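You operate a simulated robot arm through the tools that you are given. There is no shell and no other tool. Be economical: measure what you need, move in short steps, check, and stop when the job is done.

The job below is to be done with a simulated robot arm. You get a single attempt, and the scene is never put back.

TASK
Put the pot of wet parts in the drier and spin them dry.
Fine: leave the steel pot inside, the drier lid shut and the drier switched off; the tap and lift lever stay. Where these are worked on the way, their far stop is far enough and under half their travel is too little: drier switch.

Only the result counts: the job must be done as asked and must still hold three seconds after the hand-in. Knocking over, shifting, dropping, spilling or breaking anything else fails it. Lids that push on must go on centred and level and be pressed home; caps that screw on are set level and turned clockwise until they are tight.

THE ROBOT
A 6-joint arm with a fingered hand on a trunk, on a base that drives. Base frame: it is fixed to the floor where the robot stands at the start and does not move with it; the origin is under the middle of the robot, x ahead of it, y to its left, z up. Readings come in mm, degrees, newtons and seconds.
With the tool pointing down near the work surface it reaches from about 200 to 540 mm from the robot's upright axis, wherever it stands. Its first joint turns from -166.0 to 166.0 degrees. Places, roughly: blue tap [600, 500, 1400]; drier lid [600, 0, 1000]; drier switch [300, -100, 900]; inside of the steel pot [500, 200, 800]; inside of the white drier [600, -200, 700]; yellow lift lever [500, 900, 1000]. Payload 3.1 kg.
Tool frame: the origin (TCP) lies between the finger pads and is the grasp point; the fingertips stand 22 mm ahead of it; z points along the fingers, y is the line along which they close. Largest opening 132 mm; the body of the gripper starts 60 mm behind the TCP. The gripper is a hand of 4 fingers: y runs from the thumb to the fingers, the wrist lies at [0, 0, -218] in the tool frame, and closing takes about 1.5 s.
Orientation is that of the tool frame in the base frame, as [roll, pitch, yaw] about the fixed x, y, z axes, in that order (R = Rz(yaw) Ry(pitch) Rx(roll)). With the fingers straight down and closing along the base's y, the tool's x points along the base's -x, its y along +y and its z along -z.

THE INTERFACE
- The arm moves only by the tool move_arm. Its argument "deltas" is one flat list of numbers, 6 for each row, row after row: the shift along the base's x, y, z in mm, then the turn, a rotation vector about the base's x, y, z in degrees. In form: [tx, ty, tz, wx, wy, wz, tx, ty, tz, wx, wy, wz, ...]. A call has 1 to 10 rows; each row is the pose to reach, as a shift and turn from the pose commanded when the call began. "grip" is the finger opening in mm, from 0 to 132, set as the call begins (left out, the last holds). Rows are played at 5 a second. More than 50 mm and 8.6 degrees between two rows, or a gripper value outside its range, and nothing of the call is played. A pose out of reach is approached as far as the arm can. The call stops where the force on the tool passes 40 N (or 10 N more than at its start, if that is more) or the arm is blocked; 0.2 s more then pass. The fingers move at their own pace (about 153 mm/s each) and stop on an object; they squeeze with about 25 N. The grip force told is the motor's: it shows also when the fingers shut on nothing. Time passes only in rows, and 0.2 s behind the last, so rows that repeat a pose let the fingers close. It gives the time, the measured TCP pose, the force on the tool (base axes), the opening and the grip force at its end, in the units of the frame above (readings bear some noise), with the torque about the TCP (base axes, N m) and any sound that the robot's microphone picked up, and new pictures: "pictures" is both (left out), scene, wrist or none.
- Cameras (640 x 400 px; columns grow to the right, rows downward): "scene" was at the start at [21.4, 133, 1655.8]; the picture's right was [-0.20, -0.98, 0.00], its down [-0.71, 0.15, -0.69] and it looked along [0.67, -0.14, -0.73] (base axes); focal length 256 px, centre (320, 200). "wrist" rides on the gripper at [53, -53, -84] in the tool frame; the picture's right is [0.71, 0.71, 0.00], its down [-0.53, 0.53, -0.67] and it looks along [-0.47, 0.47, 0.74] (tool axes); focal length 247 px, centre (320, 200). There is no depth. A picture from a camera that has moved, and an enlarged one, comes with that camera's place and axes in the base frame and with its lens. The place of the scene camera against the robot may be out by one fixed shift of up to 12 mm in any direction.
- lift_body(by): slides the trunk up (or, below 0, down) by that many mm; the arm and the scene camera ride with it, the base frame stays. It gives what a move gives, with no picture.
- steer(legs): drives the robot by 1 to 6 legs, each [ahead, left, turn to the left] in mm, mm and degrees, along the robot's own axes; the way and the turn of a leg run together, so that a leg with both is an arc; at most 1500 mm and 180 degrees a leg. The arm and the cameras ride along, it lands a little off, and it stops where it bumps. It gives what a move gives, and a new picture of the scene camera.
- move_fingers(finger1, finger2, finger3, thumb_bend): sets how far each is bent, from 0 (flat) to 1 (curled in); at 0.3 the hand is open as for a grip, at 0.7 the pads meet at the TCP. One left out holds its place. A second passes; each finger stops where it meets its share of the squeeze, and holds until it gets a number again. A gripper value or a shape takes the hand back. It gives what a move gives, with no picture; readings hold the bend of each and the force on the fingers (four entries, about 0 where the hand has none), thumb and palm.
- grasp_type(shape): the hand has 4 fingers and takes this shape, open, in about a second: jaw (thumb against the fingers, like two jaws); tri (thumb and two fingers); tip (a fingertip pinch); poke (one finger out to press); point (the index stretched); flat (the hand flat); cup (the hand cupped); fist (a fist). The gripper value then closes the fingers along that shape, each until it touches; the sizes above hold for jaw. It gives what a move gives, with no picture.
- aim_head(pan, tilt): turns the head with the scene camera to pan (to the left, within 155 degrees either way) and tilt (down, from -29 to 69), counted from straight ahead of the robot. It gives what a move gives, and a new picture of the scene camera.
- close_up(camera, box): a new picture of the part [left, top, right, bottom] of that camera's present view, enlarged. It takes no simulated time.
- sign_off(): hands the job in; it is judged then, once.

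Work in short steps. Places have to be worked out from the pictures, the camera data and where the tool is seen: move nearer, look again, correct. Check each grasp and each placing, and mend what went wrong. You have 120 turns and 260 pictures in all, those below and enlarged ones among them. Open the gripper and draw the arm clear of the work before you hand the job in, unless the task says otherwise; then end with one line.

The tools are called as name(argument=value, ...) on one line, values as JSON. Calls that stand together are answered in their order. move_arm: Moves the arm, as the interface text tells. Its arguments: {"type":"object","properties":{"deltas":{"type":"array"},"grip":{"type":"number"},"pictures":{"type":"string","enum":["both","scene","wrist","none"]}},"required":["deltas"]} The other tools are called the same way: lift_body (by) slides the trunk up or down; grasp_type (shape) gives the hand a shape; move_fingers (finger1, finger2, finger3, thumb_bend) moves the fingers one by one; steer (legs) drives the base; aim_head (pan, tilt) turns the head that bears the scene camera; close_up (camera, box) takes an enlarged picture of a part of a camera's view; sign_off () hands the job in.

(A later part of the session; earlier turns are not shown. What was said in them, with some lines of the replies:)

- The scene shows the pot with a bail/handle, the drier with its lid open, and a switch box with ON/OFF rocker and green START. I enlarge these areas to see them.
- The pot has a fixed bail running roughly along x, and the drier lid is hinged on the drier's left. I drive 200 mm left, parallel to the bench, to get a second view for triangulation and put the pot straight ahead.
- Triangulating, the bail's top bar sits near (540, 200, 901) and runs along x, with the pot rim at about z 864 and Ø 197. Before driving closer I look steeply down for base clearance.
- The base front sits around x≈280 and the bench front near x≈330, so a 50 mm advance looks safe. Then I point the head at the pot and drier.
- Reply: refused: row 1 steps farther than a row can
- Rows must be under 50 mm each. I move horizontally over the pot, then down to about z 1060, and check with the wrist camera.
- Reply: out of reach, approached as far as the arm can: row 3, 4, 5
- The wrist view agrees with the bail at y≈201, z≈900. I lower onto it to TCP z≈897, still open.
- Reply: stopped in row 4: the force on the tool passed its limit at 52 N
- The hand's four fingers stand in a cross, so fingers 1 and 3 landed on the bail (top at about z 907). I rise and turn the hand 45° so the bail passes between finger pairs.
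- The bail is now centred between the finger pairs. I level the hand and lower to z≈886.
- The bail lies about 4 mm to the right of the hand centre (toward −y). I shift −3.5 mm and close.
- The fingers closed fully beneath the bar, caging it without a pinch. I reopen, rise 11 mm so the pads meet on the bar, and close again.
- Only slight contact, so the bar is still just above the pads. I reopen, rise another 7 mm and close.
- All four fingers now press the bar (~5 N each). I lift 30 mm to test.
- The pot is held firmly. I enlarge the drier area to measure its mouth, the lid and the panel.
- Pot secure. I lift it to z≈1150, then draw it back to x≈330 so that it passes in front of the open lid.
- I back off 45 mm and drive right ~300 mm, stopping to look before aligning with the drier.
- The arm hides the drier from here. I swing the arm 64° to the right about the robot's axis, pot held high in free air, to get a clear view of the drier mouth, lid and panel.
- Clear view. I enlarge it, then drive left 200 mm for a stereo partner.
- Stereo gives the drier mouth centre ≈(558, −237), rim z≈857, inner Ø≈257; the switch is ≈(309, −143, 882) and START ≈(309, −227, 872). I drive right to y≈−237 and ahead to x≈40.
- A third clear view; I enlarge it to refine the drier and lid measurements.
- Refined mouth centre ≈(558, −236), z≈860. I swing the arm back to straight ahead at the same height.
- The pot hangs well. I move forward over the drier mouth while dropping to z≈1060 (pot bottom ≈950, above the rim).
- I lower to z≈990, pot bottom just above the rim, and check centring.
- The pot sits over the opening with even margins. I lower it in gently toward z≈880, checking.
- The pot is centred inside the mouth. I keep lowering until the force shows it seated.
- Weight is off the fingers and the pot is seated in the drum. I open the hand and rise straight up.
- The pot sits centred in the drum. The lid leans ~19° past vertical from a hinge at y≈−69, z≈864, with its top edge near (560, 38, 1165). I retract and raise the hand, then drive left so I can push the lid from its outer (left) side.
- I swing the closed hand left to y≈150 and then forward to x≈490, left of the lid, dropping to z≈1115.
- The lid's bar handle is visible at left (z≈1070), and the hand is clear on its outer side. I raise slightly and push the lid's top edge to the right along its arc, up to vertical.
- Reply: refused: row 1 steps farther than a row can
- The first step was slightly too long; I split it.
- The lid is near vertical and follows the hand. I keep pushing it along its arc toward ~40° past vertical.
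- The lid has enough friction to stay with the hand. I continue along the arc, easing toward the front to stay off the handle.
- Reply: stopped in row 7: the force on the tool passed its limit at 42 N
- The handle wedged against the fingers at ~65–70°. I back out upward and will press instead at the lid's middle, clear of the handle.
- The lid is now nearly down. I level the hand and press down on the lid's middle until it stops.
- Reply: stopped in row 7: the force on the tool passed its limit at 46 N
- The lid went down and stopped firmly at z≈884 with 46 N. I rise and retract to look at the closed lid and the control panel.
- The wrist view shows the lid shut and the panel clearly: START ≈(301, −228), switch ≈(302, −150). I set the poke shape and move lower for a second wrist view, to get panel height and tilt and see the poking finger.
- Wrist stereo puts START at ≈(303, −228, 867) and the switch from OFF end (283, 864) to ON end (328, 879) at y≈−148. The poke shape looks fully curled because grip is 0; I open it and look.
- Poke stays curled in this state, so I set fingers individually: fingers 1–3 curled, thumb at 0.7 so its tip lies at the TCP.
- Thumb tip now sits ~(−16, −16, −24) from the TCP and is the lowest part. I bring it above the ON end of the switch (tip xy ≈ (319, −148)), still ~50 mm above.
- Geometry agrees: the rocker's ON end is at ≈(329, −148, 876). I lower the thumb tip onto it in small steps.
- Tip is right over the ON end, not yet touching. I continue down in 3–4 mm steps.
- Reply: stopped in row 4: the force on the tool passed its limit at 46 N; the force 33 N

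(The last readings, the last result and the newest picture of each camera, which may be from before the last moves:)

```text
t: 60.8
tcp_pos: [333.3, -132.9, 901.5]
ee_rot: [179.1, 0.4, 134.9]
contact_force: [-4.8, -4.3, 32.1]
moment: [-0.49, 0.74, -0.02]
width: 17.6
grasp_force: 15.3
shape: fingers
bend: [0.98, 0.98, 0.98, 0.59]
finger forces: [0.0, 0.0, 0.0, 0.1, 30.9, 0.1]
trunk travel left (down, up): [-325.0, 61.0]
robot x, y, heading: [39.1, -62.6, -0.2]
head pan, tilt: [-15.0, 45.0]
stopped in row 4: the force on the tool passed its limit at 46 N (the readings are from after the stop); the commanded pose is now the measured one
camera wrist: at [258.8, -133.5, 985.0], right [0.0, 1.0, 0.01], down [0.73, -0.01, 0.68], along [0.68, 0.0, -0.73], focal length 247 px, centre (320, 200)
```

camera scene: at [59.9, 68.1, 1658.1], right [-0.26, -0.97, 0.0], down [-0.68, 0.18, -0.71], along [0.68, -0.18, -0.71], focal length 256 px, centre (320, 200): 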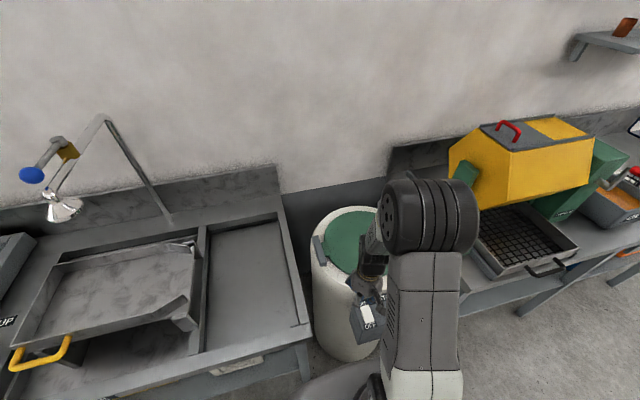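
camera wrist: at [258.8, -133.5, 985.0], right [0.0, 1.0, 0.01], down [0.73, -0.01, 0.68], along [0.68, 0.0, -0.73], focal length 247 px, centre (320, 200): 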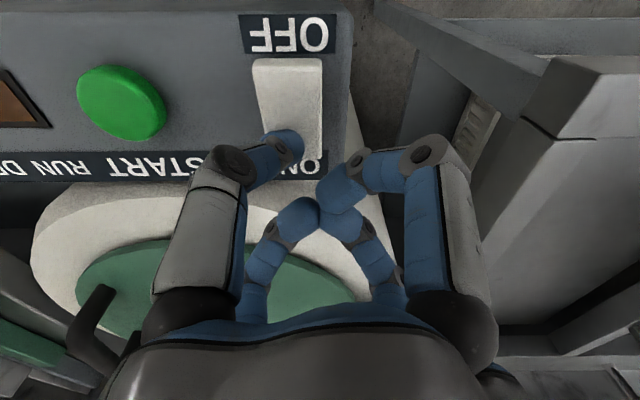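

The rocker's ON end met a hard stop. I lift and inspect whether it has tipped to ON.

move_arm(deltas=[0, 0, 20, 0, 0, 0, -5, -10, 60, 0, 0, 0, -10, -30, 100, 0, 0, 0], pictures="scene")

close_up(camera="wrist", box=[140, 0, 440, 180])

close_up(camera="scene", box=[340, 270, 440, 350])

```text
t: 61.6
tcp_pos: [324.3, -161.7, 1002.0]
ee_rot: [179.2, 0.3, 134.8]
contact_force: [-0.8, -0.3, -0.3]
moment: [-0.02, 0.02, -0.01]
width: 19.7
grasp_force: 0.0
shape: fingers
bend: [0.98, 0.98, 0.98, 0.6]
finger forces: [0.1, 0.0, 0.0, 0.0, 0.1, 0.1]
trunk travel left (down, up): [-325.0, 61.0]
robot x, y, heading: [37.5, -60.2, -0.4]
head pan, tilt: [-15.0, 45.0]
camera scene: at [58.5, 67.9, 1658.2], right [-0.26, -0.97, 0.0], down [-0.68, 0.18, -0.71], along [0.68, -0.18, -0.71], focal length 256 px, centre (320, 200)
```

scene: 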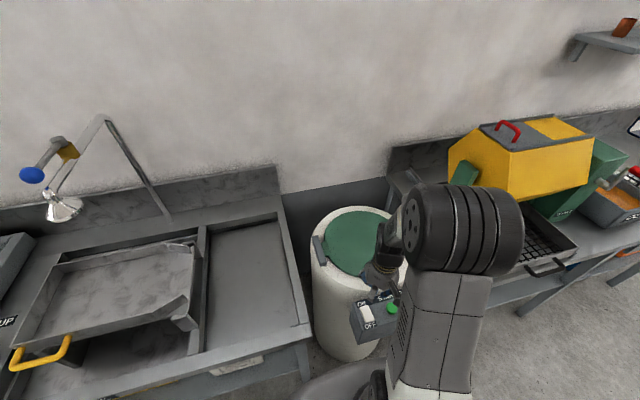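

```text
2.13 times, centred on (290, 90) of wrist
camera zoom: at [248.7, -162.4, 1084.7], right [0.0, 1.0, 0.01], down [0.74, -0.01, 0.68], along [0.68, 0.0, -0.74], focal length 527 px, centre (384, 435)
```

zoom: 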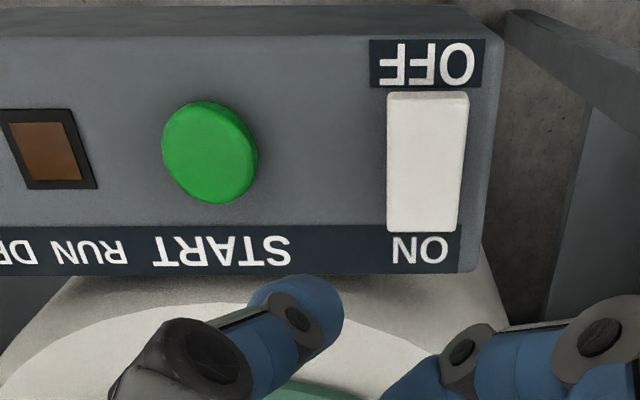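

```text
5.00 times, centred on (390, 310) of scene
camera zoom: at [58.5, 67.9, 1658.2], right [-0.26, -0.97, 0.0], down [-0.68, 0.18, -0.71], along [0.68, -0.18, -0.71], focal length 1278 px, centre (-30, -350)
```

zoom: 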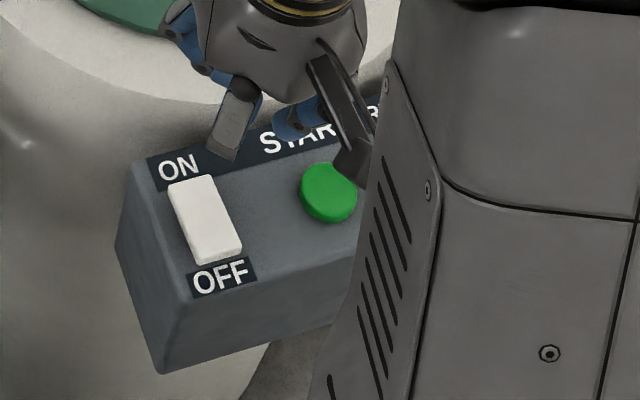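

The rocker has tipped: its OFF end now stands proud, so it's ON. Next I move the thumb tip over START (TCP ≈(319, −212)).

move_arm(deltas=[-3, -25, -5, 0, 0, 0, -5, -50, -20, 0, 0, 0, -5, -50, -55, 0, 0, 0, -5, -50, -82, 0, 0, 0], pictures="wrist")

```text
t: 62.6
tcp_pos: [320.3, -213.1, 919.2]
ee_rot: [179.3, 0.1, 134.8]
contact_force: [-0.1, 0.4, -0.7]
moment: [0.0, 0.02, -0.01]
width: 20.0
grasp_force: 0.2
shape: fingers
bend: [0.98, 0.98, 0.98, 0.6]
finger forces: [0.0, 0.0, 0.0, 0.0, 0.1, 0.0]
trunk travel left (down, up): [-325.0, 61.0]
robot x, y, heading: [34.9, -57.0, -0.2]
head pan, tilt: [-15.0, 45.0]
camera wrist: at [245.1, -213.4, 1000.5], right [0.0, 1.0, 0.01], down [0.74, -0.01, 0.68], along [0.68, 0.0, -0.74], focal length 247 px, centre (320, 200)
```

wrist: 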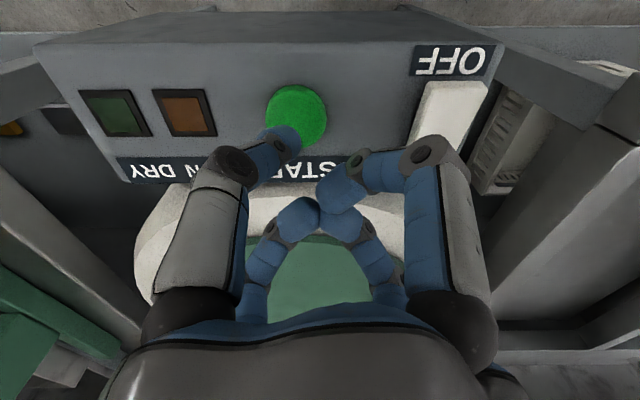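

Aligned with the button. I press down in small steps.

move_arm(deltas=[-3, 1, -8, 0, 0, 0, -3, 1, -14, 0, 0, 0, -3, 1, -18, 0, 0, 0, -3, 1, -21, 0, 0, 0, -3, 1, -24, 0, 0, 0, -3, 1, -27, 0, 0, 0], pictures="wrist")

```text
t: 64.0
tcp_pos: [316.7, -212.7, 892.9]
ee_rot: [179.0, 0.4, 134.8]
contact_force: [-0.7, -3.1, 19.8]
moment: [-0.41, 0.38, 0.08]
width: 18.8
grasp_force: 9.0
shape: fingers
bend: [0.98, 0.98, 0.98, 0.6]
finger forces: [0.1, 0.1, 0.0, 0.1, 19.4, 0.0]
trunk travel left (down, up): [-325.0, 61.0]
robot x, y, heading: [36.4, -58.3, -0.1]
head pan, tilt: [-15.0, 45.0]
heard: click
camera wrist: at [241.1, -212.7, 975.5], right [0.0, 1.0, 0.01], down [0.73, -0.01, 0.68], along [0.68, 0.0, -0.73], focal length 247 px, centre (320, 200)
```

wrist: 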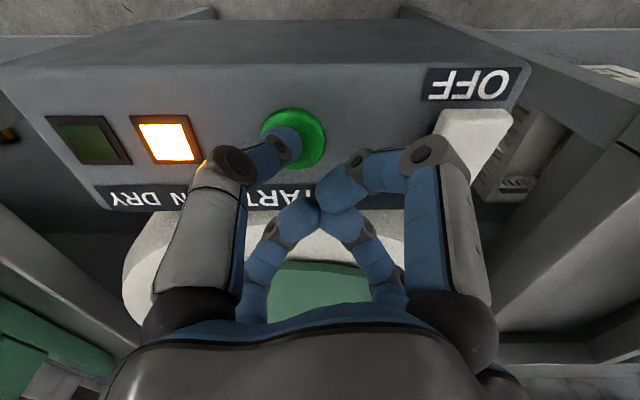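

A click, and the RUN lamp is lit. I lift off and wait, watching for the DRY lamp.

move_arm(deltas=[0, 0, 30, 0, 0, 0, 0, 10, 70, 0, 0, 0, 0, 20, 100, 0, 0, 0, 0, 20, 100, 0, 0, 0, 0, 20, 100, 0, 0, 0, 0, 20, 100, 0, 0, 0, 0, 20, 100, 0, 0, 0, 0, 20, 100, 0, 0, 0, 0, 20, 100, 0, 0, 0, 0, 20, 100, 0, 0, 0], pictures="wrist")

```text
t: 66.2
tcp_pos: [317.4, -193.0, 992.8]
ee_rot: [179.2, 0.2, 134.9]
contact_force: [0.0, 0.4, -0.4]
moment: [0.01, -0.01, 0.01]
width: 19.9
grasp_force: 0.1
shape: fingers
bend: [0.98, 0.98, 0.98, 0.6]
finger forces: [0.0, 0.0, 0.1, 0.0, 0.1, 0.0]
trunk travel left (down, up): [-325.0, 61.0]
robot x, y, heading: [35.4, -60.6, -0.1]
head pan, tilt: [-15.0, 45.0]
camera wrist: at [241.4, -192.7, 1075.0], right [0.0, 1.0, 0.01], down [0.74, -0.01, 0.68], along [0.68, 0.0, -0.74], focal length 247 px, centre (320, 200)
```

wrist: 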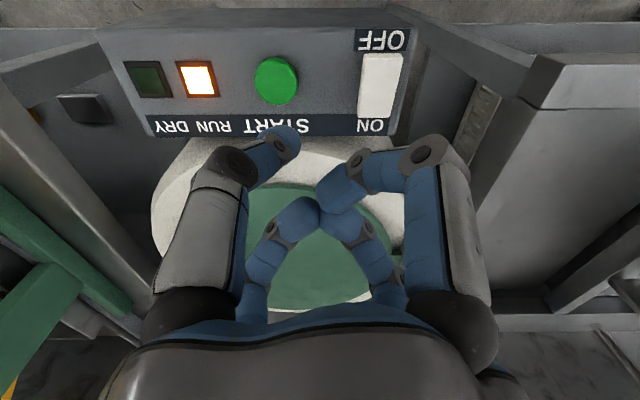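

Still running. I wait in place with repeated rows.

move_arm(deltas=[0, 0, 0, 0, 0, 0, 0, 0, 0, 0, 0, 0, 0, 0, 0, 0, 0, 0, 0, 0, 0, 0, 0, 0, 0, 0, 0, 0, 0, 0, 0, 0, 0, 0, 0, 0, 0, 0, 0, 0, 0, 0, 0, 0, 0, 0, 0, 0, 0, 0, 0, 0, 0, 0, 0, 0, 0, 0, 0, 0], pictures="none")

move_arm(deltas=[0, 0, 0, 0, 0, 0, 0, 0, 0, 0, 0, 0, 0, 0, 0, 0, 0, 0, 0, 0, 0, 0, 0, 0, 0, 0, 0, 0, 0, 0, 0, 0, 0, 0, 0, 0, 0, 0, 0, 0, 0, 0, 0, 0, 0, 0, 0, 0, 0, 0, 0, 0, 0, 0, 0, 0, 0, 0, 0, 0], pictures="none")

move_arm(deltas=[0, 0, 0, 0, 0, 0, 0, 0, 0, 0, 0, 0, 0, 0, 0, 0, 0, 0, 0, 0, 0, 0, 0, 0, 0, 0, 0, 0, 0, 0, 0, 0, 0, 0, 0, 0, 0, 0, 0, 0, 0, 0, 0, 0, 0, 0, 0, 0, 0, 0, 0, 0, 0, 0, 0, 0, 0, 0, 0, 0], pictures="wrist")

```text
t: 68.4
tcp_pos: [317.6, -192.7, 991.5]
ee_rot: [179.2, 0.2, 134.8]
contact_force: [0.1, 0.1, -0.4]
moment: [0.01, 0.02, 0.03]
width: 19.5
grasp_force: 0.1
shape: fingers
bend: [0.98, 0.98, 0.98, 0.6]
finger forces: [0.0, 0.0, 0.0, 0.1, 0.0, 0.1]
trunk travel left (down, up): [-325.0, 61.0]
robot x, y, heading: [34.7, -62.4, 0.0]
head pan, tilt: [-15.0, 45.0]
```

```text
t: 70.6
tcp_pos: [317.9, -192.1, 993.2]
ee_rot: [179.2, 0.1, 134.8]
contact_force: [-0.1, 0.2, 0.2]
moment: [-0.04, 0.03, 0.0]
width: 19.8
grasp_force: 0.0
shape: fingers
bend: [0.98, 0.98, 0.98, 0.6]
finger forces: [0.0, 0.1, 0.0, 0.0, 0.1, 0.0]
trunk travel left (down, up): [-325.0, 61.0]
robot x, y, heading: [42.1, -58.6, -0.2]
head pan, tilt: [-15.0, 45.0]
```

```text
t: 72.8
tcp_pos: [316.8, -192.0, 991.9]
ee_rot: [179.2, 0.1, 134.8]
contact_force: [-0.1, 1.0, -0.3]
moment: [-0.01, 0.0, 0.0]
width: 20.0
grasp_force: 0.2
shape: fingers
bend: [0.98, 0.98, 0.98, 0.6]
finger forces: [0.0, 0.0, 0.0, 0.1, 0.0, 0.1]
trunk travel left (down, up): [-325.0, 61.0]
robot x, y, heading: [35.1, -62.0, 0.1]
head pan, tilt: [-15.0, 45.0]
camera wrist: at [241.5, -192.8, 1075.0], right [0.0, 1.0, 0.01], down [0.74, -0.01, 0.68], along [0.68, 0.0, -0.74], focal length 247 px, centre (320, 200)
```

wrist: 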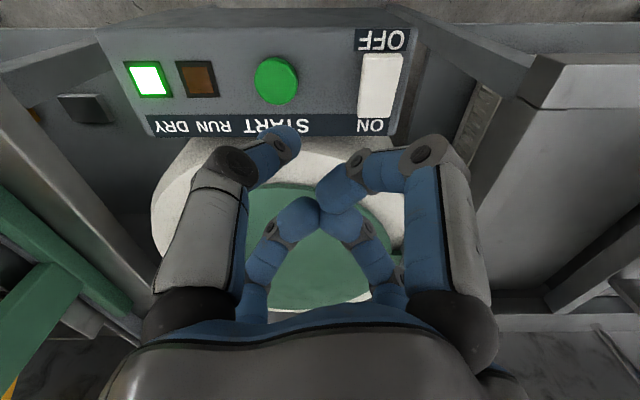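

RUN is out and DRY is lit. Now I switch OFF: the thumb tip goes over the OFF end (tip x≈291, TCP ≈(307, −132)).

move_arm(deltas=[-5, 30, -10, 0, 0, 0, -10, 60, -25, 0, 0, 0, -10, 60, -60, 0, 0, 0, -10, 60, -80, 0, 0, 0], pictures="wrist")

```text
t: 73.8
tcp_pos: [307.6, -130.7, 913.0]
ee_rot: [179.1, 0.2, 134.8]
contact_force: [0.0, 0.5, -0.8]
moment: [0.01, -0.01, 0.02]
width: 19.7
grasp_force: 0.1
shape: fingers
bend: [0.98, 0.98, 0.98, 0.6]
finger forces: [0.0, 0.0, 0.0, 0.0, 0.1, 0.0]
trunk travel left (down, up): [-325.0, 61.0]
robot x, y, heading: [40.7, -56.3, 0.0]
head pan, tilt: [-15.0, 45.0]
camera wrist: at [231.5, -132.4, 995.2], right [0.0, 1.0, 0.01], down [0.74, -0.01, 0.68], along [0.68, 0.0, -0.74], focal length 247 px, centre (320, 200)
```

wrist: 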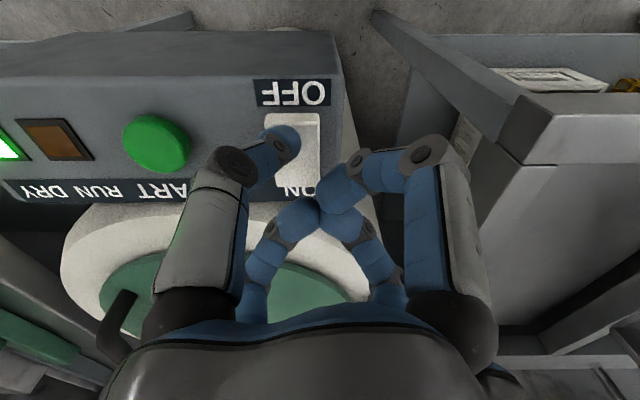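

Tip is over the OFF half. I press down in small steps, slightly nearer the OFF end.

move_arm(deltas=[-4, 0, -6, 0, 0, 0, -4, 0, -11, 0, 0, 0, -4, 0, -15, 0, 0, 0, -4, 0, -19, 0, 0, 0, -4, 0, -23, 0, 0, 0, -4, 0, -27, 0, 0, 0], pictures="wrist")

```text
t: 74.6
tcp_pos: [302.7, -132.9, 900.3]
ee_rot: [179.0, 0.4, 134.6]
contact_force: [-7.9, -3.7, 37.6]
moment: [-0.87, 0.72, -0.09]
width: 18.7
grasp_force: 19.5
shape: fingers
bend: [0.98, 0.98, 0.98, 0.58]
finger forces: [0.0, 0.0, 0.0, 0.0, 38.7, 0.1]
trunk travel left (down, up): [-325.0, 61.0]
robot x, y, heading: [36.3, -62.9, -0.1]
head pan, tilt: [-15.0, 45.0]
stopped in row 3: the force on the tool passed its limit at 46 N (the readings are from after the stop); the commanded pose is now the measured one
camera wrist: at [226.5, -133.0, 983.5], right [0.01, 1.0, 0.01], down [0.73, -0.01, 0.68], along [0.68, 0.0, -0.73], focal length 247 px, centre (320, 200)
```

wrist: 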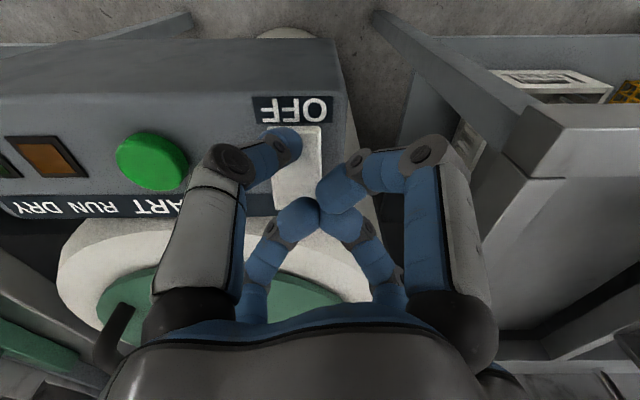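

DRY lamp went dark, which suggests it is off. I lift away and inspect the rocker.

move_arm(deltas=[0, 0, 30, 0, 0, 0, 0, -15, 70, 0, 0, 0, 10, -50, 100, 0, 0, 0], pictures="none")

close_up(camera="wrist", box=[140, 0, 440, 180])

close_up(camera="scene", box=[300, 190, 440, 360])

```text
t: 75.4
tcp_pos: [313.9, -183.6, 1001.1]
ee_rot: [179.1, 0.3, 134.7]
contact_force: [0.2, -0.5, 0.1]
moment: [-0.01, -0.01, 0.02]
width: 20.2
grasp_force: 0.0
shape: fingers
bend: [0.98, 0.98, 0.98, 0.6]
finger forces: [0.0, 0.0, 0.0, 0.1, 0.0, 0.0]
trunk travel left (down, up): [-325.0, 61.0]
robot x, y, heading: [39.3, -59.0, -0.2]
head pan, tilt: [-15.0, 45.0]
```

```text
2.13 times, centred on (290, 90) of wrist
camera zoom: at [238.4, -184.3, 1083.2], right [0.0, 1.0, 0.01], down [0.73, -0.01, 0.68], along [0.68, 0.0, -0.73], focal length 527 px, centre (384, 435)
```

zoom: 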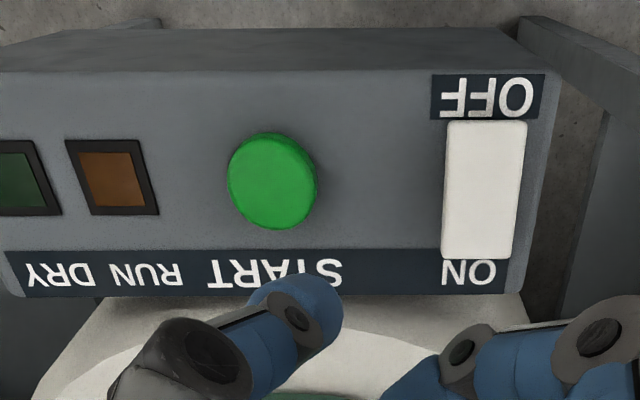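

```text
2.35 times, centred on (370, 275) of scene
camera zoom: at [59.7, 67.0, 1658.2], right [-0.26, -0.97, 0.0], down [-0.68, 0.18, -0.71], along [0.68, -0.18, -0.71], focal length 601 px, centre (202, 24)
```

zoom: 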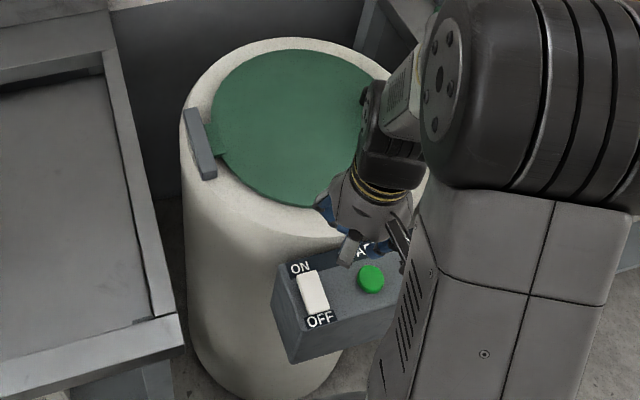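

Rocker is back on OFF, both lamps dark, and the lid lies flat. I open the hand and draw the arm up and clear, then check once more.

move_arm(deltas=[0, 0, 45, 0, 0, 0, 0, 0, 90, 0, 0, 0, 0, 0, 135, 0, 0, 0, 0, 0, 180, 0, 0, 0, 0, 0, 180, 0, 0, 0, 0, 0, 180, 0, 0, 0, 0, 0, 180, 0, 0, 0], grip=132, pictures="none")

grasp_type(shape="jaw")

steer(legs=[[-100, 0, 0], [0, 150, 0]])

close_up(camera="scene", box=[300, 150, 500, 320])

```text
t: 77.0
tcp_pos: [314.5, -183.7, 1179.8]
ee_rot: [179.2, 0.4, 134.6]
contact_force: [-0.1, -1.0, -0.5]
moment: [-0.02, -0.01, 0.02]
width: 126.1
grasp_force: 0.1
shape: jaw
bend: [0.27, 0.27, 0.27, 0.26]
finger forces: [0.0, 0.0, 0.0, 0.0, 0.0, 0.0]
trunk travel left (down, up): [-325.0, 61.0]
robot x, y, heading: [38.1, -60.9, -0.2]
head pan, tilt: [-15.0, 45.0]
```

```text
t: 77.9
tcp_pos: [314.9, -183.5, 1178.6]
ee_rot: [179.0, 0.4, 134.7]
contact_force: [0.0, -0.8, -0.1]
moment: [-0.01, 0.03, 0.0]
width: 131.9
grasp_force: 0.0
shape: jaw
bend: [0.3, 0.3, 0.3, 0.3]
finger forces: [0.0, 0.0, 0.0, 0.0, 0.0, 0.1]
trunk travel left (down, up): [-325.0, 61.0]
robot x, y, heading: [37.5, -59.1, -0.2]
head pan, tilt: [-15.0, 45.0]
```

```text
t: 80.0
tcp_pos: [216.1, -32.8, 1179.3]
ee_rot: [179.1, 0.4, 134.7]
contact_force: [0.2, 0.6, 0.0]
moment: [-0.04, 0.04, -0.02]
width: 131.9
grasp_force: 0.1
shape: jaw
bend: [0.3, 0.3, 0.3, 0.3]
finger forces: [0.0, 0.1, 0.0, 0.0, 0.1, 0.0]
trunk travel left (down, up): [-325.0, 61.0]
robot x, y, heading: [-60.6, 91.5, -0.2]
head pan, tilt: [-15.0, 45.0]
camera scene: at [-40.3, 219.7, 1658.0], right [-0.26, -0.97, 0.0], down [-0.68, 0.18, -0.71], along [0.68, -0.18, -0.71], focal length 256 px, centre (320, 200)
```

scene: 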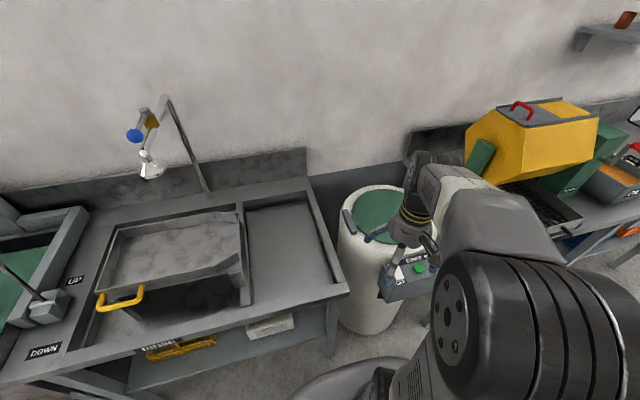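

```text
2.35 times, centred on (400, 235) of scene
camera zoom: at [-40.3, 219.7, 1658.0], right [-0.26, -0.97, 0.0], down [-0.68, 0.18, -0.71], along [0.68, -0.18, -0.71], focal length 601 px, centre (132, 118)
```

zoom: 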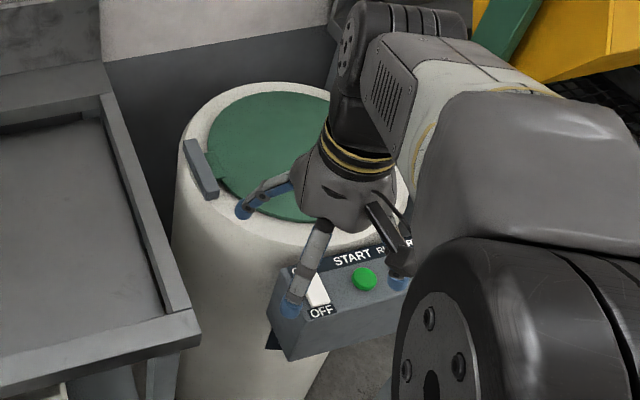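

The lid is shut flat, the switch is off, the arm is clear (z≈1180, back from the drier) and the hand is open. I hand in.

sign_off()

```text
The job is handed in.
```

I put the pot of wet parts in the drier, shut the lid and ran it until the DRY lamp lit. The drier is now switched off with the pot inside, and I handed the job in; I did not touch the tap or the lift lever.
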